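You operate a simulated robot arm through the tools that you are given. There is no shell and no other tool. Be economical: measure what you need, move in short steps, check, and stop when the job is done.

Carry out the task below with a simulated two-armed robot. There is one attempt and no reset: what you move stays moved.

Task
Halt the pump, let the trapped rail pressure off, close the rail valve and wind the relief wheel to 0.
Fine: pump halted first, rail valve open to let off; both gauges end on 0; the let-off valve stays open.

Only the result counts: the job must be done as asked and must still hold three seconds after the hand-in. Knocking over, shifting, dropping, spilling or breaking anything else fails it.

Robot
Two 7-joint arms with fingered hands on one trunk that stands fixed in place. Base frame: the origin is at the foot of the trunk, x ahead of it, y to its left, z up. Readings come in m, degrees, newtons and seconds.
The left shoulder is at [0.036, 0.152, 1.198], the right one opposite. With the tool pointing down near the work surface each hand reaches from about 0.1 to 0.7 m from the base axis, measured 20 degrees to its own side. Payload 3.8 kg a hand.
The TCP of each hand is the grasp point between the finger pads, 0.03 m short of the fingertips. In the tool frame z runs along the fingers and y along their closing line. Largest opening 0.104 m; the body of the gripper starts 0.035 m behind the TCP. The gripper is a hand of 5 fingers: y runs from the thumb to the fingers, the wrist lies at [-0.015, -0.104, -0.178] in the tool frame, and closing takes about 1.5 s.
Orientation is told as [roll, pitch, yaw] about the base's x, y, z axes, in that order, counted from this pose: with the fingers straight down and the wrist toward the robot, the tool's x, y and z point along [0, 1, 0], [1, 0, 0] and [0, 0, -1] of the base frame.

Tools
- The arms move only by the tool move_arm. It takes "left_deltas", "right_deltas" or both (then of equal length, played together; a hand with none holds still); each is a list of rows, each an object of numbers (a shift or turn left out is 0, a gripper value left out holds the last): "x", "y", "z": the shift along the base's x, y, z in mm; "ax", "ay", "az": the turn, a rotation vector about the base's x, y, z in degrees. In form: [{"x": .., "y": .., "z": .., "ax": .., "ay": .., "az": ..}, ...]. A call has 1 to 8 rows; each row shifts and turns the commanded pose from where the row before left it. "left_gripper" and "right_gripper" are, for a hand that has rows, the gripper command, from -1 (shut) to 1 (fully open), values between in proportion, set as the call begins (left out, the last holds). A row lasts 0.2 s, in which the tool goes at most 0.05 m and 8.6 degrees; a call with a longer step from one row to the next is refused whole, and so is a gripper value outside its range. Where a pose cannot be reached the arm comes as near as it can. A force on the tool above 90 N (or 10 N above the force at the start of the call, whichever is more), or a blocked arm, ends the call early, and 0.2 s more pass. Each finger travels about 0.072 m/s and halts on what it meets, pressing with about 28 N; the grip force reading is that of the motor and also rises with nothing between the fingers. The clock runs only during rows and for 0.2 s after the last one: add rows that do not move to give the fingers time. It gives the time, the measured TCP pose, the force on the tool (base axes), the opening and the grip force at its end, in the units of the frame above (readings bear some noise), with the torque about the TCP (base axes, N m) and any sound that the robot's microphone picked up.
- Cameras (640 x 400 px; columns grow to the right, rows downward): "scene" is now at [0.1198, -0.0505, 1.4051]; the picture's right is [-0.49, -0.87, 0.04], its down [-0.10, 0.00, -1.00] and it looks along [0.87, -0.49, -0.08] (base axes); focal length 214 px, centre (320, 200). "left" rides on the left gripper at [-0.08, -0.078, -0.141] in its tool frame; the picture's right is [-0.78, -0.30, 0.56], its down [0.53, -0.78, 0.33] and it looks along [0.33, 0.56, 0.76] (tool axes); focal length 247 px, centre (320, 200). "right" rides on the right gripper at [0.08, -0.078, -0.141] in its tool frame; the picture's right is [-0.78, 0.30, -0.56], its down [-0.53, -0.78, 0.33] and it looks along [-0.33, 0.56, 0.76] (tool axes); focal length 247 px, centre (320, 200). There is no depth. A picture from a camera that has moved, and an enlarged one, comes with that camera's place and axes in the base frame and with its lens. The place of the scene camera against the robot may be out by one fixed shift of up to 0.012 m in any direction.
- camera(camera): a new picture of that camera. No time passes.
- slide_trunk(by): slides the trunk up (or, below 0, down) by that many m; the arms and the scene camera ride with it, the base frame stays. It gives what a move gives, with no picture.
- set_fingers(index, middle, ring, little, thumb_bend, thumb_turn, hand): sets how far each is bent, from 0 (flat) to 1 (curled in); at 0.3 the hand is open as for a grip, at 0.7 the pads meet at the TCP. One left out holds its place. A second passes; each finger stops where it meets its share of the squeeze, and holds until it gets a number again. A gripper value or a shape takes the hand back. It gives what a move gives, with no picture; readings hold the bend of each and the force on index, middle, ring, little, thumb and palm. thumb_turn goes from beside the hand (0) to across from the fingers (1), as for a grip.
- set_grasp(shape, hand): the hand has 5 fingers and takes this shape, open, in about a second: jaw (thumb against the fingers, like two jaws); tri (thumb and two fingers); tip (a fingertip pinch); poke (one finger out to press); point (the index stretched); flat (the hand flat); cup (the hand cupped); fist (a fist). The gripper value then closes the fingers along that shape, each until it touches; the sizes above hold for jaw. It gives what a move gives, with no picture.
- aim_head(pan, tilt): turns the head with the scene camera to pan (to the left, within 80 degrees either way) and tilt (down, from -29 to 69), counted from straight ahead of the robot. It gives what a move gives.
- inspect(camera, box): a new picture of the part [left, top, right, bottom] of that camera's present view, enlarged. No time passes.
- close_job(): hands the job in; it is judged then, once.

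Work in short steps. Places have to be worked out from the pictures, the camera data and where the tool is seen: move nearer, look again, correct. Check each grasp and each placing, and mend what went wrong. You have 120 turns and 94 pictures in all, those below and enlarged ones among them. Open the grippers and draw the arms clear of the work before you hand the job in, unless the task says otherwise; then end with one line.

The tools are called after "Call:" as a command line: name --argument value ..., lists and objects as JSON in quotes. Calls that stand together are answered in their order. move_arm: Moves the arms, as the interface text tells. Its arguments: {"type":"object","properties":{"left_deltas":{"type":"array"},"left_gripper":{"type":"number"},"right_deltas":{"type":"array"},"right_gripper":{"type":"number"}},"required":[]} The other tools are called the same way: slide_trunk (by) slides the trunk up or down; set_grasp (shape, hand) gives the hand a shape; set_fingers (index, middle, ring, little, thumb_bend, thumb_turn, hand) moves the fingers one by one; aim_head (pan, tilt) turns the head that bears the scene camera; camera (camera) takes a picture; inspect (camera, box) takes an enlarged picture of a part of a camera's view; close_job () hands the job in.

At the start:

```text
t: 0.0
left_position: [0.4294, -0.0403, 1.5035]
left_orientation: [0.1, 0.0, 0.0]
left_contact_force: [0.6, 0.7, 1.0]
left_wrist_torque: [0.0, -0.01, -0.01]
left_finger_gap: 0.1038
left_grasp_force: 0.0
left_shape: jaw
left_bend: [0.3, 0.3, 0.3, 0.3, 0.3, 0.98]
left_finger forces: [0.0, 0.0, 0.1, 0.0, 0.0, 0.0]
right_position: [0.363, -0.4253, 1.5163]
right_orientation: [0.0, 0.0, 0.0]
right_contact_force: [0.3, -1.0, 0.4]
right_wrist_torque: [0.01, 0.02, -0.03]
right_finger_gap: 0.1036
right_grasp_force: 0.1
right_shape: jaw
right_bend: [0.3, 0.3, 0.3, 0.3, 0.3, 0.98]
right_finger forces: [0.0, 0.1, 0.0, 0.0, 0.1, 0.0]
trunk travel left (down, up): [-0.273, 0.183]
head pan, tilt: [-29.6, 0.4]
```

scene: 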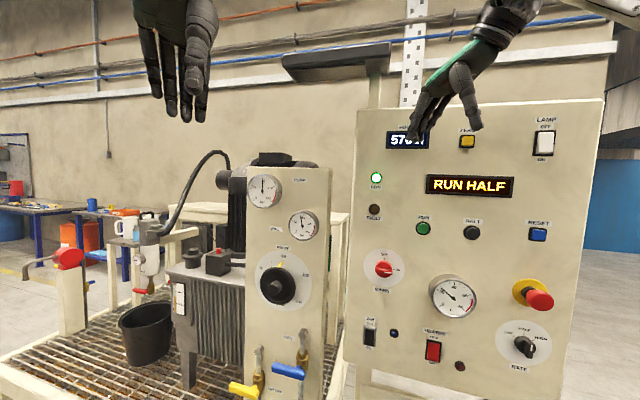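
right: 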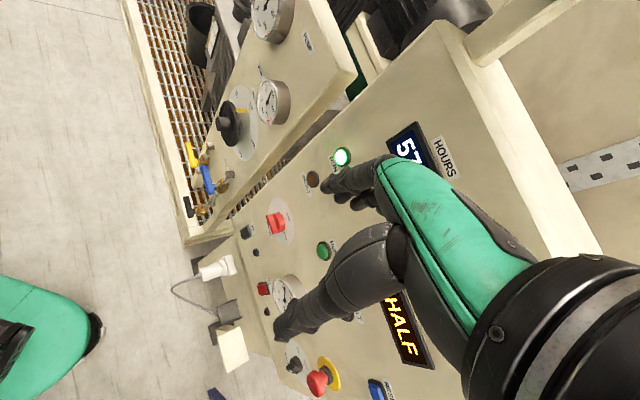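
left: 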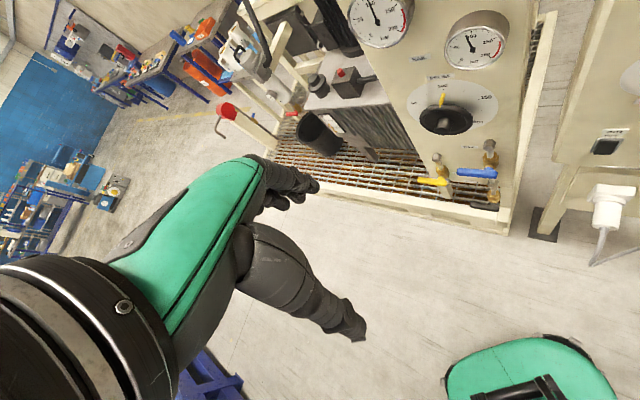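

I first look closely at the two panels to read labels and gauges.

Call:
inspect --camera "scene" --box '[230, 150, 350, 400]'

Call:
inspect --camera "scene" --box '[340, 90, 600, 380]'

Call:
inspect --camera "left" --box '[340, 0, 560, 220]'

```text
1.60 times, centred on (290, 275) of scene
camera zoom: at [0.1198, -0.0505, 1.4051], right [-0.49, -0.87, 0.04], down [-0.1, 0.0, -1.0], along [0.87, -0.49, -0.08], focal length 343 px, centre (368, 80)
```

zoom: 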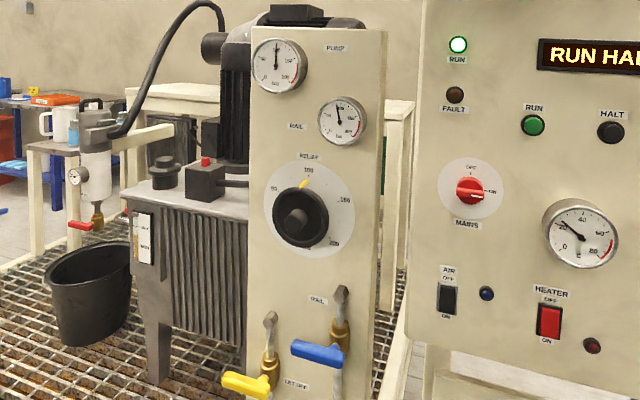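

```text
1.38 times, centred on (470, 235) of scene
camera zoom: at [0.1198, -0.0505, 1.4051], right [-0.49, -0.87, 0.04], down [-0.1, 0.0, -1.0], along [0.87, -0.49, -0.08], focal length 296 px, centre (113, 152)
```

zoom: 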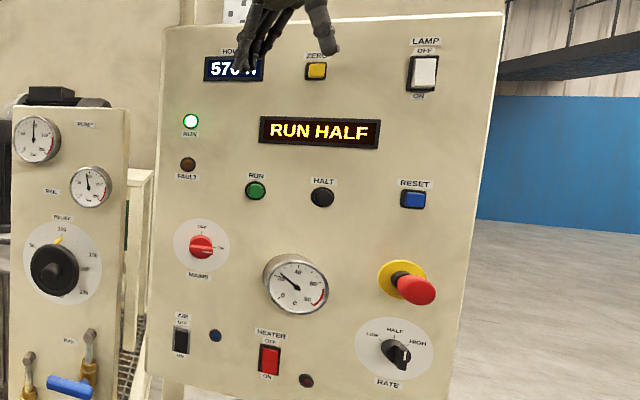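

```text
1.82 times, centred on (450, 110) of left
camera zoom: at [0.3496, -0.1214, 1.6451], right [-0.3, -0.78, -0.56], down [-0.78, 0.54, -0.33], along [0.56, 0.33, -0.76], focal length 449 px, centre (84, 364)
```

zoom: 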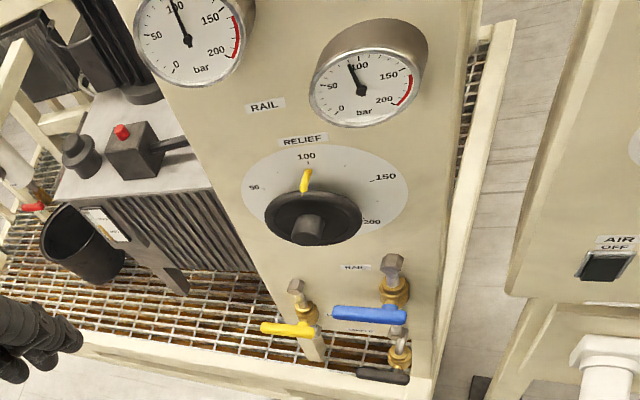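

By triangulation the relief knob is near (0.76,-0.27,1.06). I aim the head at the pump panel and look closely at the valves.

Call:
aim_head --pan -22 --tilt 32

```text
t: 1.0
left_position: [0.4289, -0.0414, 1.5039]
left_orientation: [0.1, 0.0, 0.0]
left_contact_force: [-0.6, 0.1, -0.2]
left_wrist_torque: [0.02, 0.01, -0.02]
left_finger_gap: 0.1038
left_grasp_force: 0.1
left_shape: jaw
left_bend: [0.3, 0.3, 0.3, 0.3, 0.3, 0.98]
left_finger forces: [0.0, 0.0, 0.1, 0.0, 0.0, 0.1]
right_position: [0.3631, -0.4243, 1.517]
right_orientation: [0.1, 0.0, 0.0]
right_contact_force: [0.9, 0.6, 0.0]
right_wrist_torque: [0.01, 0.0, 0.0]
right_finger_gap: 0.1036
right_grasp_force: 0.0
right_shape: jaw
right_bend: [0.3, 0.3, 0.3, 0.3, 0.3, 0.98]
right_finger forces: [0.0, 0.0, 0.0, 0.0, 0.1, 0.0]
trunk travel left (down, up): [-0.273, 0.183]
head pan, tilt: [-22.0, 32.0]
```

Now a full picture and an enlarged view of the valves.

Call:
camera --camera "scene"

Call:
inspect --camera "scene" --box '[250, 150, 410, 310]'

Call:
inspect --camera "right" --box '[150, 60, 300, 240]'

```text
87 pictures are left
camera scene: at [0.1198, -0.0395, 1.3541], right [-0.37, -0.93, 0.03], down [-0.56, 0.2, -0.8], along [0.74, -0.32, -0.6], focal length 214 px, centre (320, 200)
```

scene: 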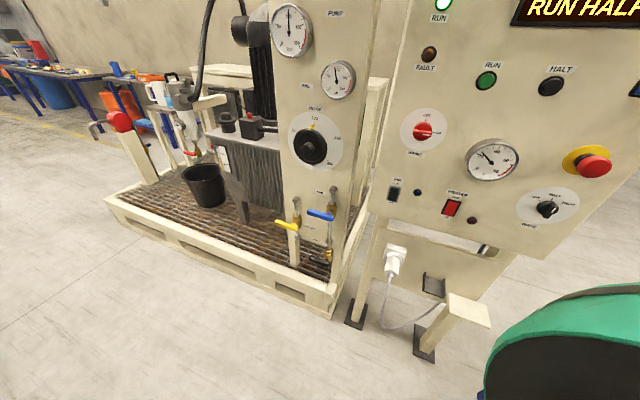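

```text
2.50 times, centred on (330, 230) of scene
camera zoom: at [0.1198, -0.0395, 1.3541], right [-0.37, -0.93, 0.03], down [-0.56, 0.2, -0.8], along [0.74, -0.32, -0.6], focal length 536 px, centre (295, 125)
```

zoom: 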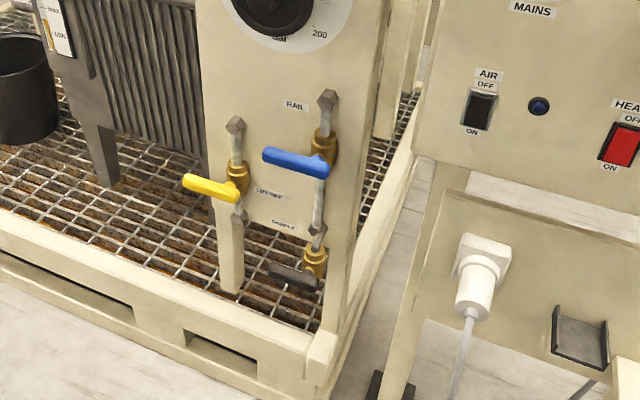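

```text
2.22 times, centred on (225, 150) of right
camera zoom: at [0.2858, -0.3451, 1.6583], right [0.3, -0.78, 0.56], down [-0.78, -0.53, -0.33], along [0.56, -0.33, -0.76], focal length 549 px, centre (531, 311)
```

zoom: 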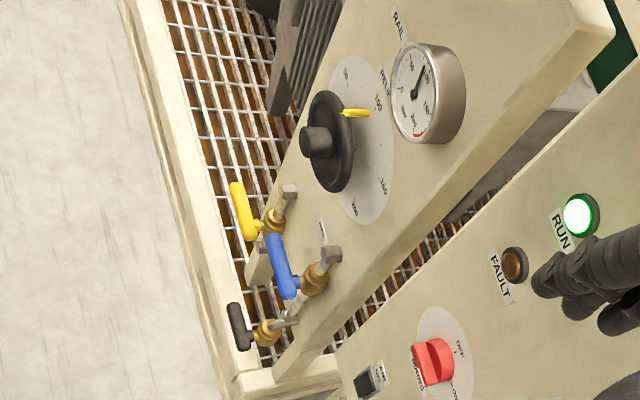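

Both panels appear to face along yaw ≈ -45°, and HALT is judged at about (0.385,-0.625,1.30). I shape the right hand to poke and turn it to face the panel while backing off.

Call:
set_grasp --hand "right" --shape "poke"

Call:
move_arm --right_deltas '[{"x": -9, "y": 9, "ax": -2.93, "ay": -7.077, "az": -2.93}, {"x": -9, "y": 9, "ax": -2.93, "ay": -7.077, "az": -2.93}, {"x": -9, "y": 9, "ax": -2.93, "ay": -7.077, "az": -2.93}, {"x": -9, "y": 9, "ax": -2.93, "ay": -7.077, "az": -2.93}, {"x": -9, "y": 9, "ax": -2.93, "ay": -7.077, "az": -2.93}, {"x": -9, "y": 9, "ax": -2.93, "ay": -7.077, "az": -2.93}, {"x": -9, "y": 9, "ax": -2.93, "ay": -7.077, "az": -2.93}, {"x": -9, "y": 9, "ax": -2.93, "ay": -7.077, "az": -2.93}]' --left_deltas '[{"y": 15}, {"y": 15}, {"y": 15}, {"y": 15}, {"y": 15}, {"y": 15}, {"y": 15}, {"y": 15}]'

Call:
move_arm --right_deltas '[{"ax": -2.93, "ay": -7.077, "az": -2.93}, {"ax": -2.93, "ay": -7.077, "az": -2.93}, {"ax": -2.93, "ay": -7.077, "az": -2.93}, {"ax": -2.93, "ay": -7.077, "az": -2.93}, {"y": -20, "z": -20}, {"y": -20, "z": -20}, {"y": -20, "z": -20}]'

Call:
camera --camera "right"

Call:
aim_head --pan -50 --tilt 10

Call:
camera --camera "scene"

```text
t: 1.9
left_position: [0.4283, -0.0406, 1.5037]
left_orientation: [0.1, 0.0, 0.0]
left_contact_force: [-0.4, 0.1, -0.3]
left_wrist_torque: [-0.01, 0.02, 0.01]
left_finger_gap: 0.1037
left_grasp_force: 0.1
left_shape: jaw
left_bend: [0.3, 0.3, 0.3, 0.3, 0.3, 0.98]
left_finger forces: [0.1, 0.1, 0.1, 0.0, 0.0, 0.0]
right_position: [0.3639, -0.4259, 1.5178]
right_orientation: [0.0, 0.0, 0.0]
right_contact_force: [-0.1, -0.5, 0.6]
right_wrist_torque: [0.01, 0.01, -0.03]
right_finger_gap: 0.0
right_grasp_force: 0.1
right_shape: poke
right_bend: [0.7, 0.7, 0.99, 0.99, 1.0, 1.0]
right_finger forces: [0.0, 0.0, 0.0, 0.0, 0.0, 0.0]
trunk travel left (down, up): [-0.273, 0.183]
head pan, tilt: [-22.0, 32.0]
```

```text
t: 3.7
left_position: [0.4277, 0.0803, 1.503]
left_orientation: [0.0, 0.0, 0.0]
left_contact_force: [-0.2, 0.7, -0.1]
left_wrist_torque: [0.0, 0.0, -0.01]
left_finger_gap: 0.1036
left_grasp_force: 0.1
left_shape: jaw
left_bend: [0.3, 0.3, 0.3, 0.3, 0.3, 0.98]
left_finger forces: [0.1, 0.1, 0.0, 0.1, 0.1, 0.1]
right_position: [0.2908, -0.3514, 1.5192]
right_orientation: [-16.6, -59.6, -16.5]
right_contact_force: [1.4, 1.0, 0.8]
right_wrist_torque: [0.03, 0.0, -0.03]
right_finger_gap: 0.0001
right_grasp_force: 0.0
right_shape: poke
right_bend: [0.7, 0.7, 0.99, 0.99, 1.0, 1.0]
right_finger forces: [0.0, 0.0, 0.0, 0.0, 0.1, 0.1]
trunk travel left (down, up): [-0.273, 0.183]
head pan, tilt: [-22.0, 32.0]
```

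```text
t: 5.3
left_position: [0.4304, 0.0781, 1.5047]
left_orientation: [0.0, 0.1, -0.1]
left_contact_force: [-0.2, -0.2, 0.4]
left_wrist_torque: [0.0, 0.01, 0.02]
left_finger_gap: 0.1035
left_grasp_force: 0.0
left_shape: jaw
left_bend: [0.3, 0.3, 0.3, 0.3, 0.3, 0.98]
left_finger forces: [0.0, 0.0, 0.1, 0.0, 0.0, 0.1]
right_position: [0.3115, -0.423, 1.4919]
right_orientation: [-75.2, -90.0, 30.3]
right_contact_force: [0.0, 0.6, 0.4]
right_wrist_torque: [0.0, -0.02, 0.05]
right_finger_gap: 0.0
right_grasp_force: 0.0
right_shape: poke
right_bend: [0.7, 0.7, 0.99, 0.99, 1.0, 1.0]
right_finger forces: [0.0, 0.1, 0.0, 0.0, 0.1, 0.0]
right hand out of reach, approached as far as the arm can: row 4, 5, 6, 7
trunk travel left (down, up): [-0.273, 0.183]
head pan, tilt: [-22.0, 32.0]
```

```text
84 pictures are left
camera right: at [0.2691, -0.2667, 1.4146], right [-0.94, -0.15, 0.3], down [-0.14, -0.61, -0.78], along [0.3, -0.77, 0.56], focal length 247 px, centre (320, 200)
```

right: 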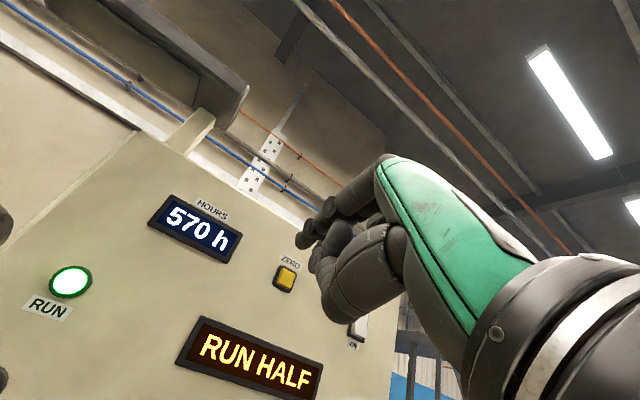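

```text
t: 6.2
left_position: [0.4283, 0.0796, 1.5042]
left_orientation: [0.1, 0.0, 0.0]
left_contact_force: [0.4, 0.8, -0.1]
left_wrist_torque: [0.0, 0.01, 0.0]
left_finger_gap: 0.1036
left_grasp_force: 0.1
left_shape: jaw
left_bend: [0.3, 0.3, 0.3, 0.3, 0.3, 0.98]
left_finger forces: [0.0, 0.0, 0.1, 0.0, 0.0, 0.0]
right_position: [0.3129, -0.4224, 1.4932]
right_orientation: [-33.5, -90.0, -11.4]
right_contact_force: [-0.5, 0.1, 0.1]
right_wrist_torque: [0.0, -0.03, -0.02]
right_finger_gap: 0.0
right_grasp_force: 0.1
right_shape: poke
right_bend: [0.7, 0.7, 0.99, 0.99, 1.0, 1.0]
right_finger forces: [0.1, 0.0, 0.1, 0.0, 0.0, 0.0]
trunk travel left (down, up): [-0.273, 0.183]
head pan, tilt: [-50.0, 10.0]
```

```text
83 pictures are left
camera scene: at [0.0999, -0.0772, 1.3914], right [-0.76, -0.64, 0.07], down [-0.2, 0.13, -0.97], along [0.62, -0.75, -0.23], focal length 214 px, centre (320, 200)
```

scene: 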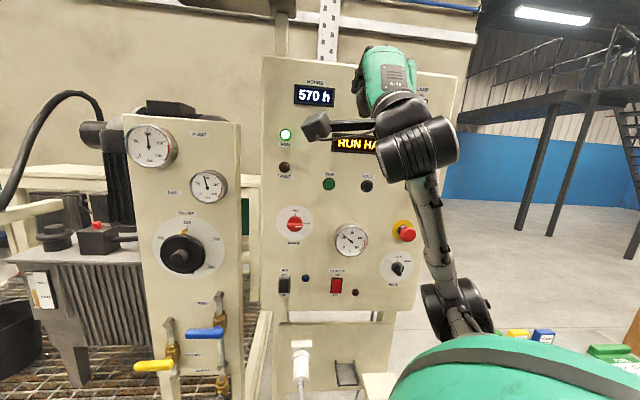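

The hand faces the panel, though it was near a reach limit being too close to the shoulder. I bring it down and right to stand about 0.1 m off HALT, then look.

Call:
move_arm --right_deltas '[{"y": -15, "z": -20}, {"y": -15, "z": -20}, {"y": -15, "z": -20}, {"y": -14, "z": -20}, {"y": -14, "z": -20}, {"y": -14, "z": -20}, {"y": -14, "z": -20}, {"y": -14, "z": -20}]'

Call:
camera --camera "scene"

Call:
camera --camera "right"

```text
t: 8.0
left_position: [0.428, 0.0795, 1.5034]
left_orientation: [0.0, 0.0, 0.0]
left_contact_force: [0.0, 0.2, -0.1]
left_wrist_torque: [-0.02, -0.01, -0.01]
left_finger_gap: 0.1039
left_grasp_force: 0.0
left_shape: jaw
left_bend: [0.3, 0.3, 0.3, 0.3, 0.3, 0.98]
left_finger forces: [0.0, 0.0, 0.1, 0.1, 0.1, 0.0]
right_position: [0.3252, -0.5461, 1.3467]
right_orientation: [-173.6, -90.0, 128.8]
right_contact_force: [0.6, -0.1, 0.1]
right_wrist_torque: [0.01, 0.01, -0.02]
right_finger_gap: 0.0
right_grasp_force: 0.1
right_shape: poke
right_bend: [0.7, 0.7, 0.99, 0.99, 1.0, 1.0]
right_finger forces: [0.1, 0.1, 0.1, 0.0, 0.0, 0.0]
right hand out of reach, approached as far as the arm can: row 1, 2, 3
trunk travel left (down, up): [-0.273, 0.183]
head pan, tilt: [-50.0, 10.0]
```

```text
82 pictures are left
camera scene: at [0.0996, -0.0774, 1.3914], right [-0.76, -0.64, 0.07], down [-0.2, 0.13, -0.97], along [0.61, -0.75, -0.23], focal length 214 px, centre (320, 200)
```

scene: 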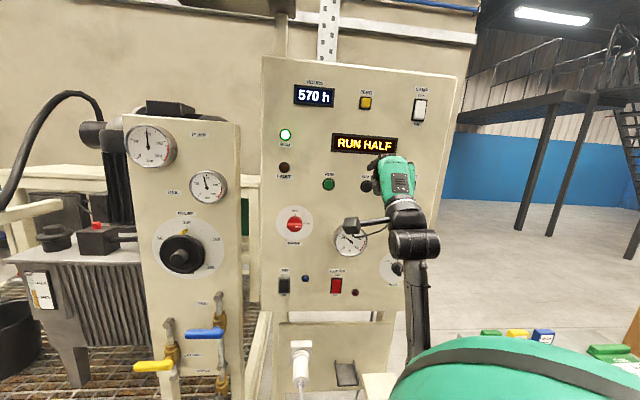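

```text
81 pictures are left
camera right: at [0.2827, -0.3895, 1.2683], right [-0.94, -0.16, 0.3], down [-0.14, -0.61, -0.78], along [0.3, -0.77, 0.56], focal length 247 px, centre (320, 200)
```

right: 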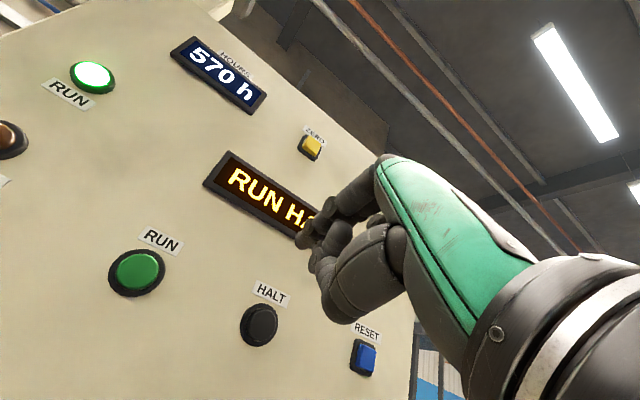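

HALT triangulates to about (0.40,-0.66,1.29). I shift sideways and down to line up, then check before pressing.

Call:
move_arm --right_deltas '[{"x": -9, "y": -9, "z": -27}, {"x": -9, "y": -9, "z": -27}, {"x": 14, "y": -14}, {"x": 14, "y": -14}]'

Call:
camera --camera "right"

Call:
inspect --camera "scene" --box '[300, 130, 460, 230]'

```text
t: 9.0
left_position: [0.4284, 0.0784, 1.5032]
left_orientation: [0.1, 0.2, 0.0]
left_contact_force: [-0.1, -0.3, -0.6]
left_wrist_torque: [-0.02, 0.0, -0.02]
left_finger_gap: 0.1036
left_grasp_force: 0.1
left_shape: jaw
left_bend: [0.3, 0.3, 0.3, 0.3, 0.3, 0.98]
left_finger forces: [0.0, 0.1, 0.0, 0.0, 0.0, 0.1]
right_position: [0.3359, -0.5932, 1.2919]
right_orientation: [-55.0, -89.9, 10.1]
right_contact_force: [0.7, 0.1, 0.2]
right_wrist_torque: [0.02, -0.01, -0.02]
right_finger_gap: 0.0003
right_grasp_force: 0.1
right_shape: poke
right_bend: [0.7, 0.7, 0.99, 0.99, 1.0, 1.0]
right_finger forces: [0.1, 0.1, 0.0, 0.1, 0.1, 0.1]
trunk travel left (down, up): [-0.273, 0.183]
head pan, tilt: [-50.0, 10.0]
```

```text
80 pictures are left
camera right: at [0.2927, -0.4365, 1.2139], right [-0.94, -0.16, 0.3], down [-0.14, -0.61, -0.78], along [0.3, -0.77, 0.56], focal length 247 px, centre (320, 200)
```

right: 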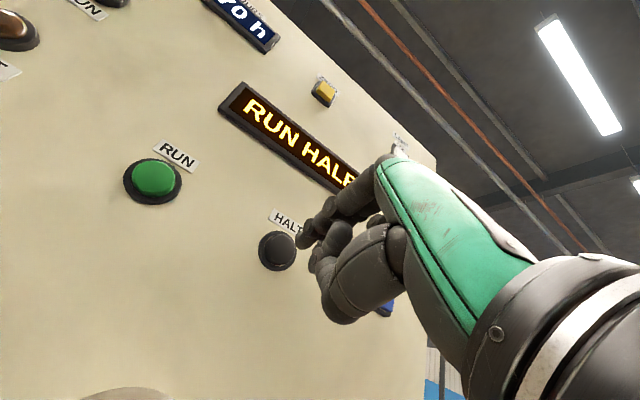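

```text
4.00 times, centred on (380, 180) of scene
camera zoom: at [0.1005, -0.0777, 1.3913], right [-0.76, -0.64, 0.07], down [-0.2, 0.13, -0.97], along [0.61, -0.75, -0.23], focal length 858 px, centre (80, 280)
```

zoom: 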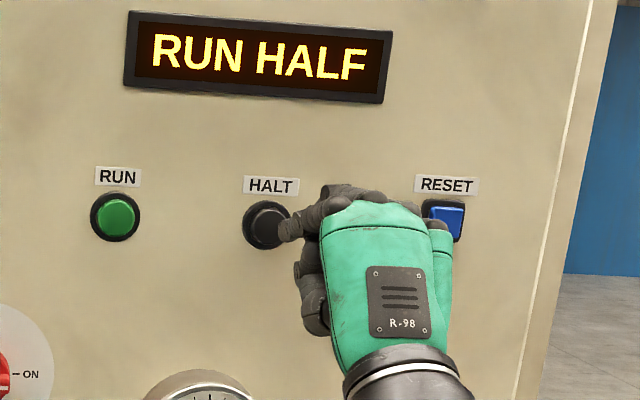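

Two right-camera views place HALT at (0.386,-0.621,1.289). I shift about 10 mm left along the panel and press forward slowly.

Call:
move_arm --right_deltas '[{"x": 7, "y": 7, "z": -4}, {"x": 6, "y": -6}, {"x": 6, "y": -6}, {"x": 4, "y": -4}]'

Call:
inspect --camera "scene" --box '[300, 130, 460, 230]'

```text
t: 10.0
left_position: [0.4278, 0.0797, 1.5044]
left_orientation: [0.0, 0.1, 0.0]
left_contact_force: [0.3, -0.4, -0.3]
left_wrist_torque: [-0.01, 0.01, -0.01]
left_finger_gap: 0.1037
left_grasp_force: 0.0
left_shape: jaw
left_bend: [0.3, 0.3, 0.3, 0.3, 0.3, 0.98]
left_finger forces: [0.0, 0.0, 0.0, 0.0, 0.0, 0.0]
right_position: [0.3592, -0.6018, 1.2876]
right_orientation: [-128.5, -90.0, 83.5]
right_contact_force: [0.5, 0.9, 0.5]
right_wrist_torque: [0.02, 0.0, 0.01]
right_finger_gap: 0.0
right_grasp_force: 0.1
right_shape: poke
right_bend: [0.7, 0.7, 0.99, 0.99, 1.0, 1.0]
right_finger forces: [0.0, 0.7, 0.1, 0.0, 0.0, 0.1]
trunk travel left (down, up): [-0.273, 0.183]
head pan, tilt: [-50.0, 10.0]
```

```text
4.00 times, centred on (380, 180) of scene
camera zoom: at [0.0998, -0.0769, 1.3914], right [-0.76, -0.64, 0.07], down [-0.2, 0.13, -0.97], along [0.61, -0.75, -0.23], focal length 858 px, centre (80, 280)
```

zoom: 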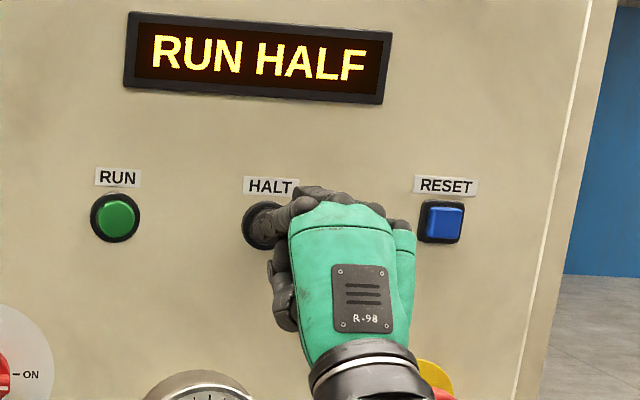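

The finger is over the button with slight contact. I push a little further.

Call:
move_arm --right_deltas '[{"x": 3, "y": -3}, {"x": 3, "y": -3}, {"x": 3, "y": -3}]'

Call:
inspect --camera "scene" --box '[260, 80, 460, 230]'

```text
t: 10.8
left_position: [0.4264, 0.0827, 1.5047]
left_orientation: [0.0, -0.1, 0.0]
left_contact_force: [-0.4, -0.3, 0.4]
left_wrist_torque: [0.01, -0.01, -0.02]
left_finger_gap: 0.1039
left_grasp_force: 0.0
left_shape: jaw
left_bend: [0.3, 0.3, 0.3, 0.3, 0.3, 0.98]
left_finger forces: [0.0, 0.1, 0.0, 0.0, 0.1, 0.0]
right_position: [0.3652, -0.6066, 1.2906]
right_orientation: [-172.9, -89.6, 128.0]
right_contact_force: [-8.3, 9.9, 0.8]
right_wrist_torque: [-0.05, -0.04, 0.08]
right_finger_gap: 0.0
right_grasp_force: 0.0
right_shape: poke
right_bend: [0.7, 0.7, 0.99, 0.99, 1.0, 1.0]
right_finger forces: [10.3, 2.4, 0.0, 0.0, 0.1, 0.1]
trunk travel left (down, up): [-0.273, 0.183]
head pan, tilt: [-50.0, 10.0]
heard: click
```

```text
2.67 times, centred on (360, 155) of scene
camera zoom: at [0.0972, -0.0737, 1.3918], right [-0.76, -0.64, 0.07], down [-0.2, 0.13, -0.97], along [0.62, -0.76, -0.23], focal length 572 px, centre (213, 320)
```

zoom: 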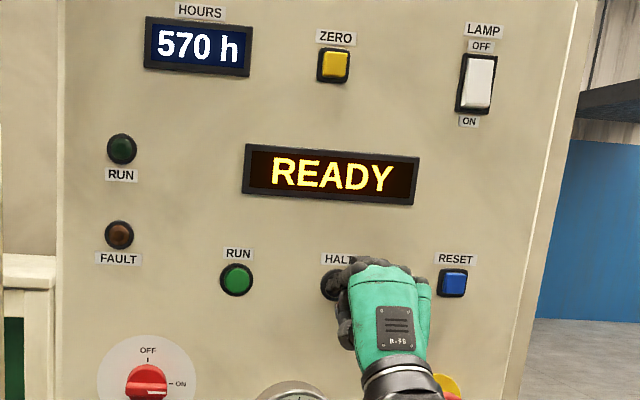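

A click was heard and the display reads READY, so the pump is halted. I back the hand off and check the gauges.

Call:
move_arm --right_deltas '[{"x": -10, "y": 10}, {"x": -14, "y": 14}, {"x": -14, "y": 14}, {"x": -14, "y": 14}]'

Call:
inspect --camera "scene" --box '[100, 110, 260, 300]'

```text
t: 11.8
left_position: [0.4282, 0.0781, 1.5026]
left_orientation: [0.0, 0.0, 0.0]
left_contact_force: [0.7, -0.7, 0.3]
left_wrist_torque: [0.02, 0.01, 0.0]
left_finger_gap: 0.1036
left_grasp_force: 0.1
left_shape: jaw
left_bend: [0.3, 0.3, 0.3, 0.3, 0.3, 0.98]
left_finger forces: [0.0, 0.0, 0.0, 0.0, 0.0, 0.1]
right_position: [0.3153, -0.5582, 1.2861]
right_orientation: [-11.1, -89.9, -33.7]
right_contact_force: [-0.3, 0.1, 0.0]
right_wrist_torque: [-0.01, 0.02, 0.04]
right_finger_gap: 0.0
right_grasp_force: 0.0
right_shape: poke
right_bend: [0.7, 0.7, 0.99, 0.99, 1.0, 1.0]
right_finger forces: [0.1, 0.0, 0.0, 0.1, 0.1, 0.1]
trunk travel left (down, up): [-0.273, 0.183]
head pan, tilt: [-50.0, 10.0]
```

```text
2.11 times, centred on (180, 205) of scene
camera zoom: at [0.0996, -0.0771, 1.3915], right [-0.76, -0.64, 0.07], down [-0.2, 0.13, -0.97], along [0.61, -0.75, -0.23], focal length 452 px, centre (615, 190)
```

zoom: 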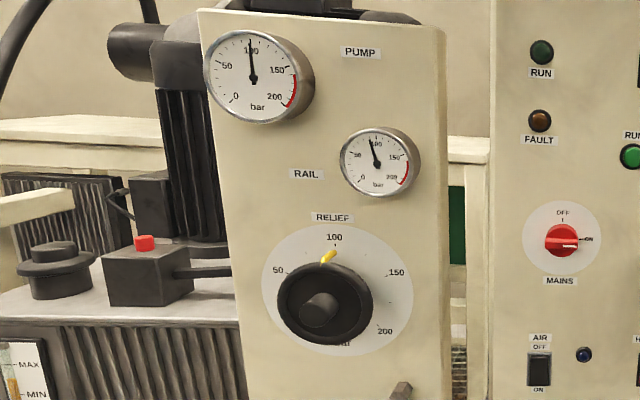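

Pump stopped but both gauges still near 100. I move the right hand along in front of the pump panel (well off it) and the left hand aside.

Call:
move_arm --right_deltas '[{"x": -20, "y": 25}, {"x": -12, "y": 25}, {"x": 29, "y": 29}, {"x": 29, "y": 29}, {"x": 29, "y": 29}, {"x": 29, "y": 29}, {"x": 29, "y": 29}, {"x": 29, "y": 29}]' --left_deltas '[{"y": 20}, {"y": 20}, {"y": 20}, {"y": 20}, {"y": 20}, {"y": 20}, {"y": 20}, {"y": 20}]'

Call:
move_arm --right_deltas '[{"x": 29, "y": 29}, {"x": 29, "y": 29}, {"x": 29, "y": 29}, {"x": 29, "y": 29}, {"x": 29, "y": 29}, {"x": 29, "y": 25}]'

Call:
slide_trunk --by -0.25

Call:
aim_head --pan -25 --tilt 15

Call:
camera --camera "scene"

Call:
camera --camera "right"

```text
t: 13.6
left_position: [0.4281, 0.2413, 1.5031]
left_orientation: [0.0, 0.0, 0.0]
left_contact_force: [-0.7, 0.3, 0.1]
left_wrist_torque: [0.01, 0.0, -0.03]
left_finger_gap: 0.1036
left_grasp_force: 0.0
left_shape: jaw
left_bend: [0.3, 0.3, 0.3, 0.3, 0.3, 0.98]
left_finger forces: [0.0, 0.0, 0.0, 0.1, 0.1, 0.0]
right_position: [0.4776, -0.3851, 1.2977]
right_orientation: [-136.0, -85.1, 89.2]
right_contact_force: [-0.4, -1.4, -0.2]
right_wrist_torque: [0.01, 0.0, -0.02]
right_finger_gap: 0.0
right_grasp_force: 0.1
right_shape: poke
right_bend: [0.7, 0.7, 0.99, 0.99, 1.0, 1.0]
right_finger forces: [0.0, 0.1, 0.1, 0.1, 0.0, 0.1]
right hand out of reach, approached as far as the arm can: row 1, 2, 3
trunk travel left (down, up): [-0.273, 0.183]
head pan, tilt: [-50.0, 10.0]
```

```text
t: 15.0
left_position: [0.4281, 0.2409, 1.503]
left_orientation: [0.0, 0.0, 0.1]
left_contact_force: [-0.2, 0.6, 0.1]
left_wrist_torque: [0.0, -0.01, 0.03]
left_finger_gap: 0.1034
left_grasp_force: 0.1
left_shape: jaw
left_bend: [0.3, 0.3, 0.3, 0.3, 0.3, 0.98]
left_finger forces: [0.1, 0.1, 0.0, 0.1, 0.0, 0.0]
right_position: [0.6584, -0.2086, 1.284]
right_orientation: [-86.2, -89.9, 41.3]
right_contact_force: [0.3, -0.6, 0.4]
right_wrist_torque: [-0.02, 0.0, 0.01]
right_finger_gap: 0.0
right_grasp_force: 0.1
right_shape: poke
right_bend: [0.7, 0.7, 0.99, 0.99, 1.0, 1.0]
right_finger forces: [0.1, 0.0, 0.0, 0.0, 0.1, 0.0]
trunk travel left (down, up): [-0.273, 0.183]
head pan, tilt: [-50.0, 10.0]
```

```text
t: 17.6
left_position: [0.5403, 0.2392, 1.1476]
left_orientation: [-0.2, 11.6, -0.2]
left_contact_force: [0.4, -0.1, -0.4]
left_wrist_torque: [-0.02, 0.01, 0.01]
left_finger_gap: 0.1038
left_grasp_force: 0.1
left_shape: jaw
left_bend: [0.3, 0.3, 0.3, 0.3, 0.3, 0.98]
left_finger forces: [0.0, 0.0, 0.1, 0.0, 0.0, 0.0]
right_position: [0.6571, -0.2105, 1.0355]
right_orientation: [146.9, -89.9, 168.2]
right_contact_force: [0.2, 0.4, 0.0]
right_wrist_torque: [0.0, 0.02, 0.01]
right_finger_gap: 0.0001
right_grasp_force: 0.0
right_shape: poke
right_bend: [0.7, 0.7, 0.99, 0.99, 1.0, 1.0]
right_finger forces: [0.0, 0.0, 0.0, 0.0, 0.0, 0.1]
trunk travel left (down, up): [-0.023, 0.433]
head pan, tilt: [-50.0, 10.0]
```

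```text
t: 18.5
left_position: [0.5398, 0.2385, 1.1468]
left_orientation: [0.0, 11.8, -0.1]
left_contact_force: [0.2, -0.1, -0.3]
left_wrist_torque: [0.01, -0.02, -0.03]
left_finger_gap: 0.1037
left_grasp_force: 0.1
left_shape: jaw
left_bend: [0.3, 0.3, 0.3, 0.3, 0.3, 0.98]
left_finger forces: [0.1, 0.0, 0.1, 0.1, 0.0, 0.0]
right_position: [0.6581, -0.2104, 1.0341]
right_orientation: [-71.3, -90.0, 26.3]
right_contact_force: [-0.2, 0.1, -0.1]
right_wrist_torque: [0.0, -0.02, 0.0]
right_finger_gap: 0.0002
right_grasp_force: 0.0
right_shape: poke
right_bend: [0.7, 0.7, 0.99, 0.99, 1.0, 1.0]
right_finger forces: [0.1, 0.0, 0.0, 0.0, 0.0, 0.1]
trunk travel left (down, up): [-0.023, 0.433]
head pan, tilt: [-25.0, 15.0]
```

```text
75 pictures are left
camera scene: at [0.2901, -0.0453, 1.0348], right [-0.37, -0.91, 0.2], down [-0.66, 0.11, -0.74], along [0.65, -0.41, -0.64], focal length 214 px, centre (320, 200)
```

scene: 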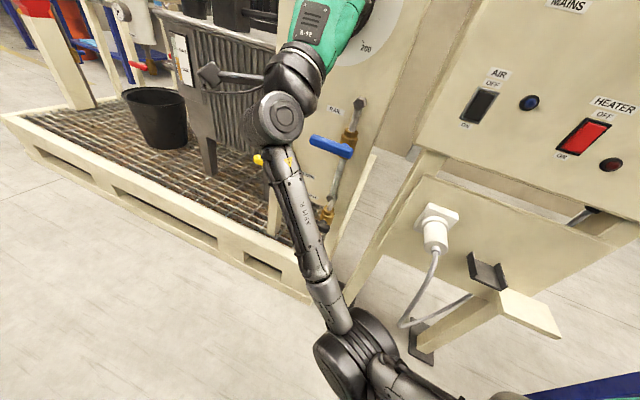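

```text
74 pictures are left
camera right: at [0.6147, -0.0536, 0.9563], right [-0.94, -0.16, 0.3], down [-0.14, -0.61, -0.78], along [0.3, -0.77, 0.56], focal length 247 px, centre (320, 200)
```

right: 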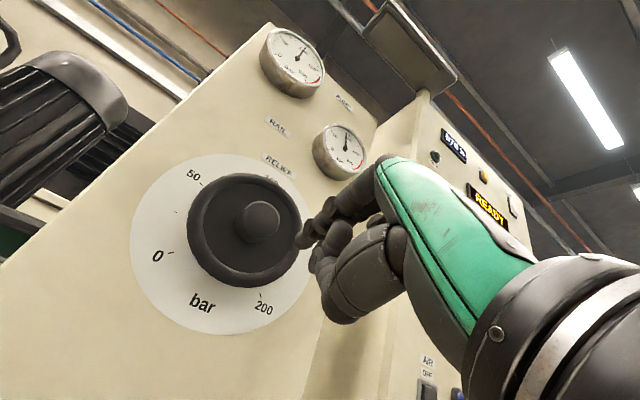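

The tip is in front of the wheel at the correct lateral place for the blue handle. I lower it to z≈0.90, still off the panel, and look.

Call:
move_arm --right_deltas '[{"z": -27}, {"z": -27}, {"z": -27}, {"z": -27}, {"z": -26}]'

Call:
camera --camera "right"

Call:
inspect --camera "scene" --box '[220, 50, 420, 250]'

Call:
camera --camera "left"

```text
t: 19.7
left_position: [0.54, 0.2384, 1.146]
left_orientation: [0.0, 11.7, -0.1]
left_contact_force: [-0.8, 0.4, 0.5]
left_wrist_torque: [0.02, 0.01, 0.04]
left_finger_gap: 0.1037
left_grasp_force: 0.1
left_shape: jaw
left_bend: [0.3, 0.3, 0.3, 0.3, 0.3, 0.98]
left_finger forces: [0.0, 0.1, 0.0, 0.0, 0.0, 0.0]
right_position: [0.6566, -0.2104, 0.899]
right_orientation: [-18.5, -90.0, -26.4]
right_contact_force: [0.1, -0.8, -0.6]
right_wrist_torque: [-0.02, 0.01, -0.01]
right_finger_gap: 0.0
right_grasp_force: 0.1
right_shape: poke
right_bend: [0.7, 0.7, 0.99, 0.99, 1.0, 1.0]
right_finger forces: [0.0, 0.0, 0.0, 0.0, 0.1, 0.0]
trunk travel left (down, up): [-0.023, 0.433]
head pan, tilt: [-25.0, 15.0]
```

```text
73 pictures are left
camera right: at [0.6131, -0.053, 0.8217], right [-0.94, -0.16, 0.3], down [-0.14, -0.61, -0.78], along [0.3, -0.77, 0.56], focal length 247 px, centre (320, 200)
```

right: 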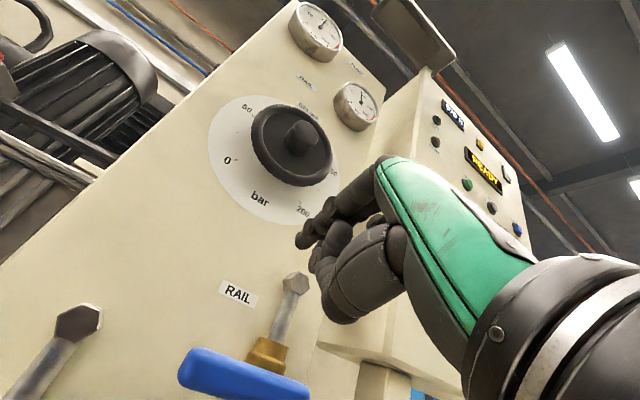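

```text
2.00 times, centred on (320, 150) of scene
camera zoom: at [0.2902, -0.0453, 1.0348], right [-0.37, -0.91, 0.2], down [-0.66, 0.11, -0.74], along [0.65, -0.41, -0.64], focal length 429 px, centre (320, 300)
```

zoom: 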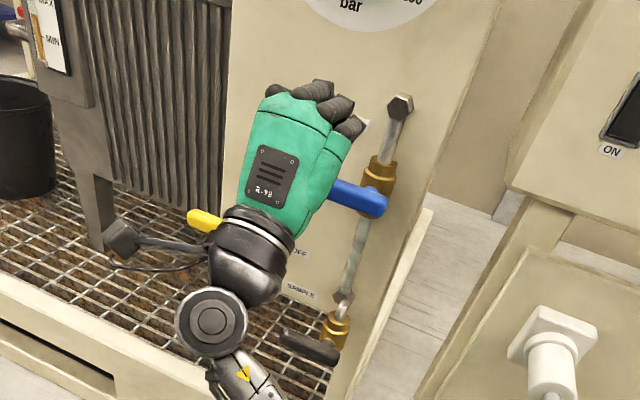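

```text
71 pictures are left
camera left: at [0.4917, 0.1589, 1.3004], right [-0.4, -0.78, -0.48], down [-0.83, 0.54, -0.17], along [0.39, 0.33, -0.86], focal length 247 px, centre (320, 200)
```

left: 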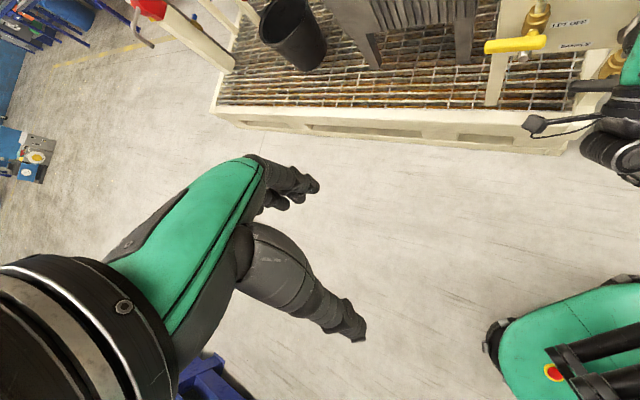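

Blue handle seems to run from about (0.73,-0.245) to (0.66,-0.31) at z≈0.81-0.83. I advance over it at z≈0.885 and look.

Call:
move_arm --right_deltas '[{"x": 14, "y": -7, "z": -4}, {"x": 12, "y": -12, "z": -4}, {"x": 12, "y": -12, "z": -4}]'

Call:
camera --camera "right"

Call:
inspect --camera "scene" --box '[220, 50, 420, 250]'

```text
t: 20.5
left_position: [0.5411, 0.239, 1.146]
left_orientation: [0.0, 11.7, -0.1]
left_contact_force: [-0.1, -0.1, -0.1]
left_wrist_torque: [0.02, 0.01, 0.0]
left_finger_gap: 0.1035
left_grasp_force: 0.1
left_shape: jaw
left_bend: [0.3, 0.3, 0.3, 0.3, 0.3, 0.98]
left_finger forces: [0.0, 0.0, 0.0, 0.0, 0.1, 0.1]
right_position: [0.6956, -0.2399, 0.8876]
right_orientation: [-32.9, -90.0, -12.1]
right_contact_force: [0.1, -0.6, -0.8]
right_wrist_torque: [-0.04, -0.01, -0.03]
right_finger_gap: 0.0001
right_grasp_force: 0.1
right_shape: poke
right_bend: [0.7, 0.7, 0.99, 0.99, 1.0, 1.0]
right_finger forces: [0.0, 0.0, 0.1, 0.0, 0.0, 0.0]
trunk travel left (down, up): [-0.023, 0.433]
head pan, tilt: [-25.0, 15.0]
```

```text
70 pictures are left
camera right: at [0.6521, -0.0839, 0.8108], right [-0.94, -0.16, 0.3], down [-0.14, -0.61, -0.78], along [0.3, -0.77, 0.56], focal length 247 px, centre (320, 200)
```

right: 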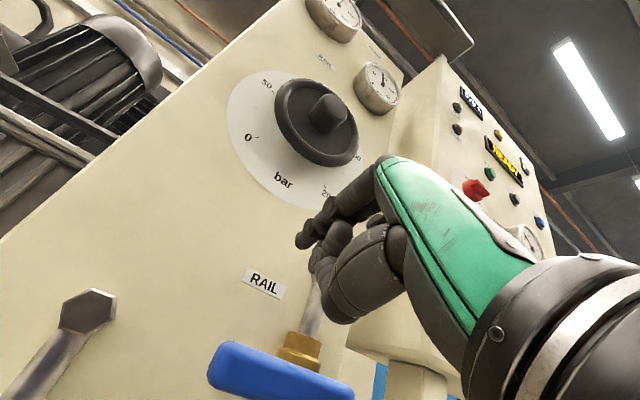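

```text
2.00 times, centred on (320, 150) of scene
camera zoom: at [0.2902, -0.0454, 1.0348], right [-0.37, -0.91, 0.2], down [-0.66, 0.11, -0.74], along [0.65, -0.41, -0.64], focal length 429 px, centre (320, 300)
```

zoom: 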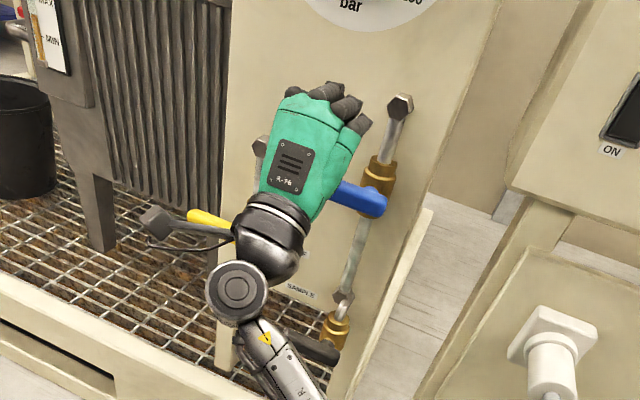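

Refined: handle at z≈0.80-0.81, n-depth about 0.70. I advance 30 mm and lower toward it in small steps.

Call:
move_arm --right_deltas '[{"x": 11, "y": -11, "z": -6}, {"x": 10, "y": -10, "z": -6}, {"z": -8}, {"z": -8}, {"z": -8}, {"z": -8}, {"z": -6}]'

Call:
camera --camera "right"

Call:
inspect --camera "scene" --box '[220, 50, 420, 250]'

```text
t: 22.1
left_position: [0.542, 0.2383, 1.1464]
left_orientation: [-0.1, 11.8, -0.2]
left_contact_force: [0.0, 0.1, 0.0]
left_wrist_torque: [0.03, -0.01, -0.01]
left_finger_gap: 0.1036
left_grasp_force: 0.0
left_shape: jaw
left_bend: [0.3, 0.3, 0.3, 0.3, 0.3, 0.98]
left_finger forces: [0.0, 0.0, 0.0, 0.1, 0.1, 0.0]
right_position: [0.7174, -0.2631, 0.8389]
right_orientation: [-107.1, -90.0, 62.2]
right_contact_force: [-0.4, -0.2, -0.4]
right_wrist_torque: [-0.02, 0.03, 0.02]
right_finger_gap: 0.0
right_grasp_force: 0.1
right_shape: poke
right_bend: [0.7, 0.7, 0.99, 0.99, 1.0, 1.0]
right_finger forces: [0.0, 0.0, 0.0, 0.1, 0.0, 0.0]
trunk travel left (down, up): [-0.023, 0.433]
head pan, tilt: [-25.0, 15.0]
```

```text
68 pictures are left
camera right: at [0.6731, -0.1057, 0.7607], right [-0.94, -0.16, 0.3], down [-0.14, -0.61, -0.78], along [0.3, -0.77, 0.56], focal length 247 px, centre (320, 200)
```

right: 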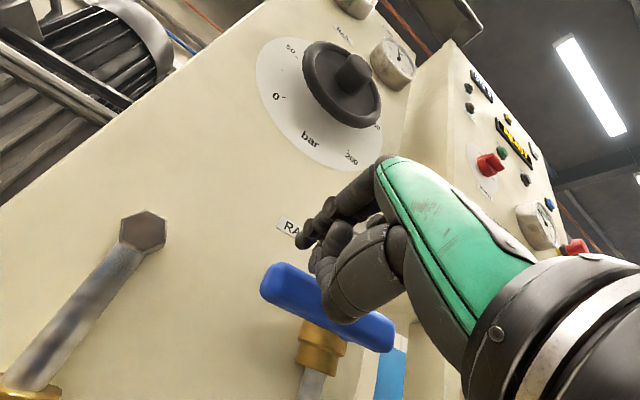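

```text
2.00 times, centred on (320, 150) of scene
camera zoom: at [0.2901, -0.0453, 1.0348], right [-0.37, -0.91, 0.2], down [-0.66, 0.11, -0.74], along [0.65, -0.41, -0.64], focal length 429 px, centre (320, 300)
```

zoom: 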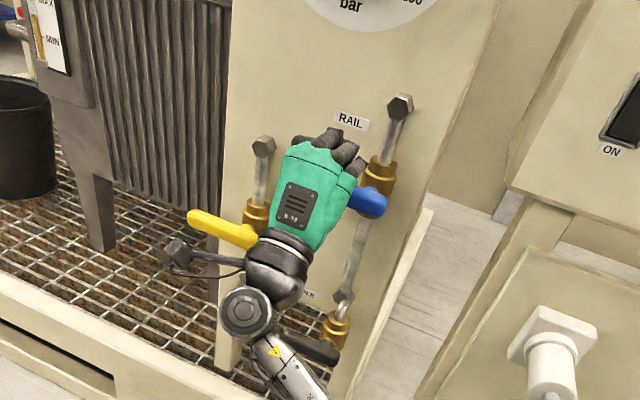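

Alignment looks right; handle top should be ~30 mm below the finger. I press down and watch force.

Call:
move_arm --right_deltas '[{"z": -8}, {"z": -8}, {"z": -7}, {"z": -7}, {"z": -7}, {"z": -7}, {"z": -7}]'

Call:
camera --camera "right"

Call:
inspect --camera "scene" --box '[220, 50, 420, 250]'

```text
t: 23.7
left_position: [0.5356, 0.2407, 1.1487]
left_orientation: [-0.1, 11.3, -0.1]
left_contact_force: [-0.5, 1.1, 0.3]
left_wrist_torque: [-0.02, -0.01, 0.01]
left_finger_gap: 0.1038
left_grasp_force: 0.0
left_shape: jaw
left_bend: [0.3, 0.3, 0.3, 0.3, 0.3, 0.98]
left_finger forces: [0.0, 0.0, 0.1, 0.0, 0.1, 0.1]
right_position: [0.7147, -0.2613, 0.7943]
right_orientation: [146.3, -89.3, 168.7]
right_contact_force: [-2.4, -2.4, 28.9]
right_wrist_torque: [-0.19, -0.56, 0.04]
right_finger_gap: 0.0
right_grasp_force: 0.0
right_shape: poke
right_bend: [0.69, 0.7, 0.99, 0.99, 1.0, 1.0]
right_finger forces: [20.3, 7.9, 0.0, 0.0, 0.1, 0.0]
trunk travel left (down, up): [-0.023, 0.433]
head pan, tilt: [-25.0, 15.0]
```

```text
66 pictures are left
camera right: at [0.6719, -0.1057, 0.716], right [-0.95, -0.15, 0.29], down [-0.13, -0.61, -0.78], along [0.3, -0.77, 0.56], focal length 247 px, centre (320, 200)
```

right: 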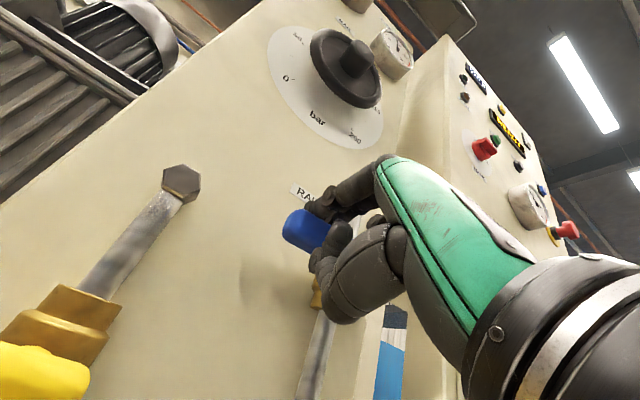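

```text
2.00 times, centred on (320, 150) of scene
camera zoom: at [0.2857, -0.0443, 1.0369], right [-0.38, -0.91, 0.2], down [-0.65, 0.11, -0.75], along [0.66, -0.41, -0.63], focal length 429 px, centre (320, 300)
```

zoom: 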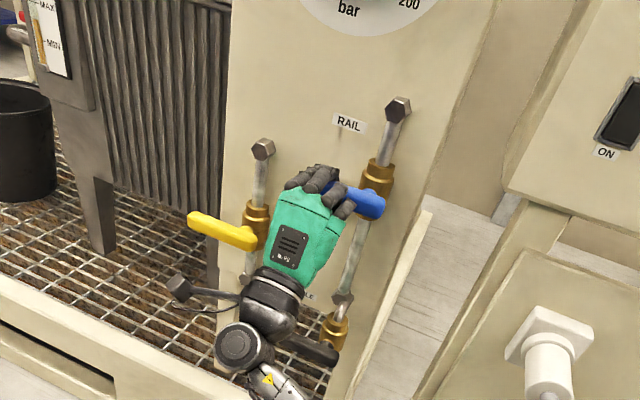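

The finger presses the handle at 29 N without it turning, so down may be the stop side. I back off and instead grip the handle with a thumb-and-two-finger shape, so I can try both ways.

Call:
move_arm --right_deltas '[{"z": 15}, {"x": -16, "y": 16, "z": 5}, {"x": -16, "y": 16}, {"x": -16, "y": 16}]'

Call:
set_grasp --hand "right" --shape "tri"

Call:
camera --camera "right"

Call:
inspect --camera "scene" --box '[220, 50, 420, 250]'

```text
t: 24.7
left_position: [0.5409, 0.239, 1.1458]
left_orientation: [0.0, 11.7, -0.2]
left_contact_force: [0.7, 0.1, 0.2]
left_wrist_torque: [-0.03, 0.0, 0.0]
left_finger_gap: 0.1038
left_grasp_force: 0.1
left_shape: jaw
left_bend: [0.3, 0.3, 0.3, 0.3, 0.3, 0.98]
left_finger forces: [0.1, 0.0, 0.1, 0.0, 0.1, 0.1]
right_position: [0.6695, -0.2127, 0.8059]
right_orientation: [-37.6, -89.8, -7.3]
right_contact_force: [0.7, 1.3, 0.6]
right_wrist_torque: [-0.01, -0.02, 0.02]
right_finger_gap: 0.0
right_grasp_force: 0.0
right_shape: poke
right_bend: [0.7, 0.7, 0.99, 0.99, 1.0, 1.0]
right_finger forces: [0.0, 0.0, 0.0, 0.0, 0.0, 0.0]
trunk travel left (down, up): [-0.023, 0.433]
head pan, tilt: [-25.0, 15.0]
```

```text
t: 25.6
left_position: [0.5402, 0.2388, 1.1478]
left_orientation: [-0.1, 11.6, -0.1]
left_contact_force: [-0.7, 0.6, -0.4]
left_wrist_torque: [0.0, 0.04, 0.03]
left_finger_gap: 0.1037
left_grasp_force: 0.1
left_shape: jaw
left_bend: [0.3, 0.3, 0.3, 0.3, 0.3, 0.98]
left_finger forces: [0.0, 0.1, 0.1, 0.1, 0.0, 0.0]
right_position: [0.6695, -0.2134, 0.807]
right_orientation: [-76.4, -90.0, 31.5]
right_contact_force: [-0.2, -0.6, 0.0]
right_wrist_torque: [-0.03, -0.01, -0.01]
right_finger_gap: 0.1037
right_grasp_force: 0.2
right_shape: tri
right_bend: [0.3, 0.3, 0.99, 0.99, 0.3, 0.98]
right_finger forces: [0.0, 0.0, 0.0, 0.0, 0.1, 0.0]
trunk travel left (down, up): [-0.023, 0.433]
head pan, tilt: [-25.0, 15.0]
```

```text
64 pictures are left
camera right: at [0.6263, -0.0573, 0.7295], right [-0.94, -0.16, 0.3], down [-0.14, -0.61, -0.78], along [0.3, -0.77, 0.56], focal length 247 px, centre (320, 200)
```

right: 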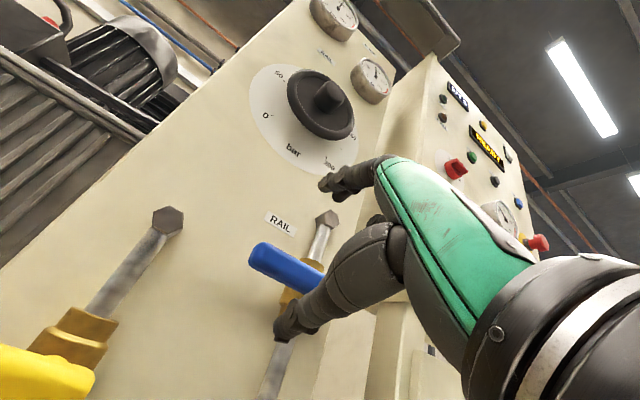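

```text
2.00 times, centred on (320, 150) of scene
camera zoom: at [0.2901, -0.0452, 1.0348], right [-0.37, -0.91, 0.2], down [-0.66, 0.11, -0.74], along [0.65, -0.41, -0.64], focal length 429 px, centre (320, 300)
```

zoom: 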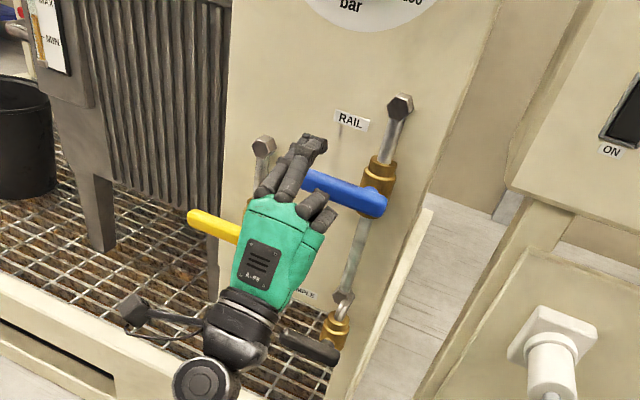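

The handle sits between fingers and thumb. I move in 65 mm and close on it.

Call:
move_arm --right_deltas '[{"x": 12, "y": -12, "z": -5}, {"x": 12, "y": -12, "z": -5}, {"x": 12, "y": -12}, {"x": 10, "y": -10}]'

Call:
camera --camera "right"

```text
t: 26.6
left_position: [0.5408, 0.2378, 1.1465]
left_orientation: [0.0, 11.7, -0.1]
left_contact_force: [1.2, -0.4, -0.2]
left_wrist_torque: [-0.02, -0.01, -0.02]
left_finger_gap: 0.1039
left_grasp_force: 0.2
left_shape: jaw
left_bend: [0.3, 0.3, 0.3, 0.3, 0.3, 0.98]
left_finger forces: [0.0, 0.0, 0.0, 0.1, 0.0, 0.0]
right_position: [0.7139, -0.2609, 0.7965]
right_orientation: [-60.8, -90.0, 15.9]
right_contact_force: [-0.2, 0.0, -0.5]
right_wrist_torque: [-0.01, -0.01, 0.0]
right_finger_gap: 0.1036
right_grasp_force: 0.1
right_shape: tri
right_bend: [0.3, 0.3, 0.99, 0.99, 0.3, 0.98]
right_finger forces: [0.0, 0.0, 0.0, 0.0, 0.0, 0.0]
trunk travel left (down, up): [-0.023, 0.433]
head pan, tilt: [-25.0, 15.0]
```

```text
62 pictures are left
camera right: at [0.6703, -0.1046, 0.719], right [-0.94, -0.16, 0.3], down [-0.14, -0.61, -0.78], along [0.3, -0.77, 0.56], focal length 247 px, centre (320, 200)
```

right: 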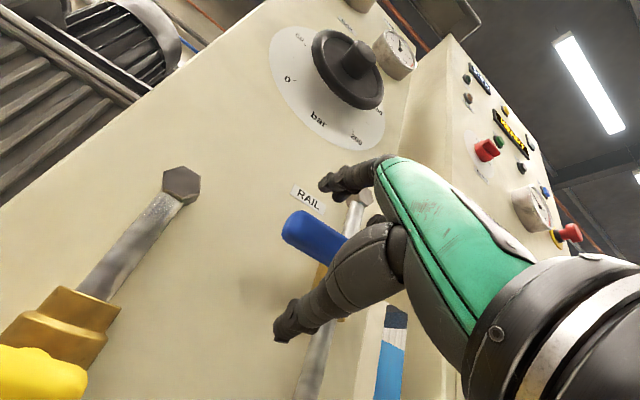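

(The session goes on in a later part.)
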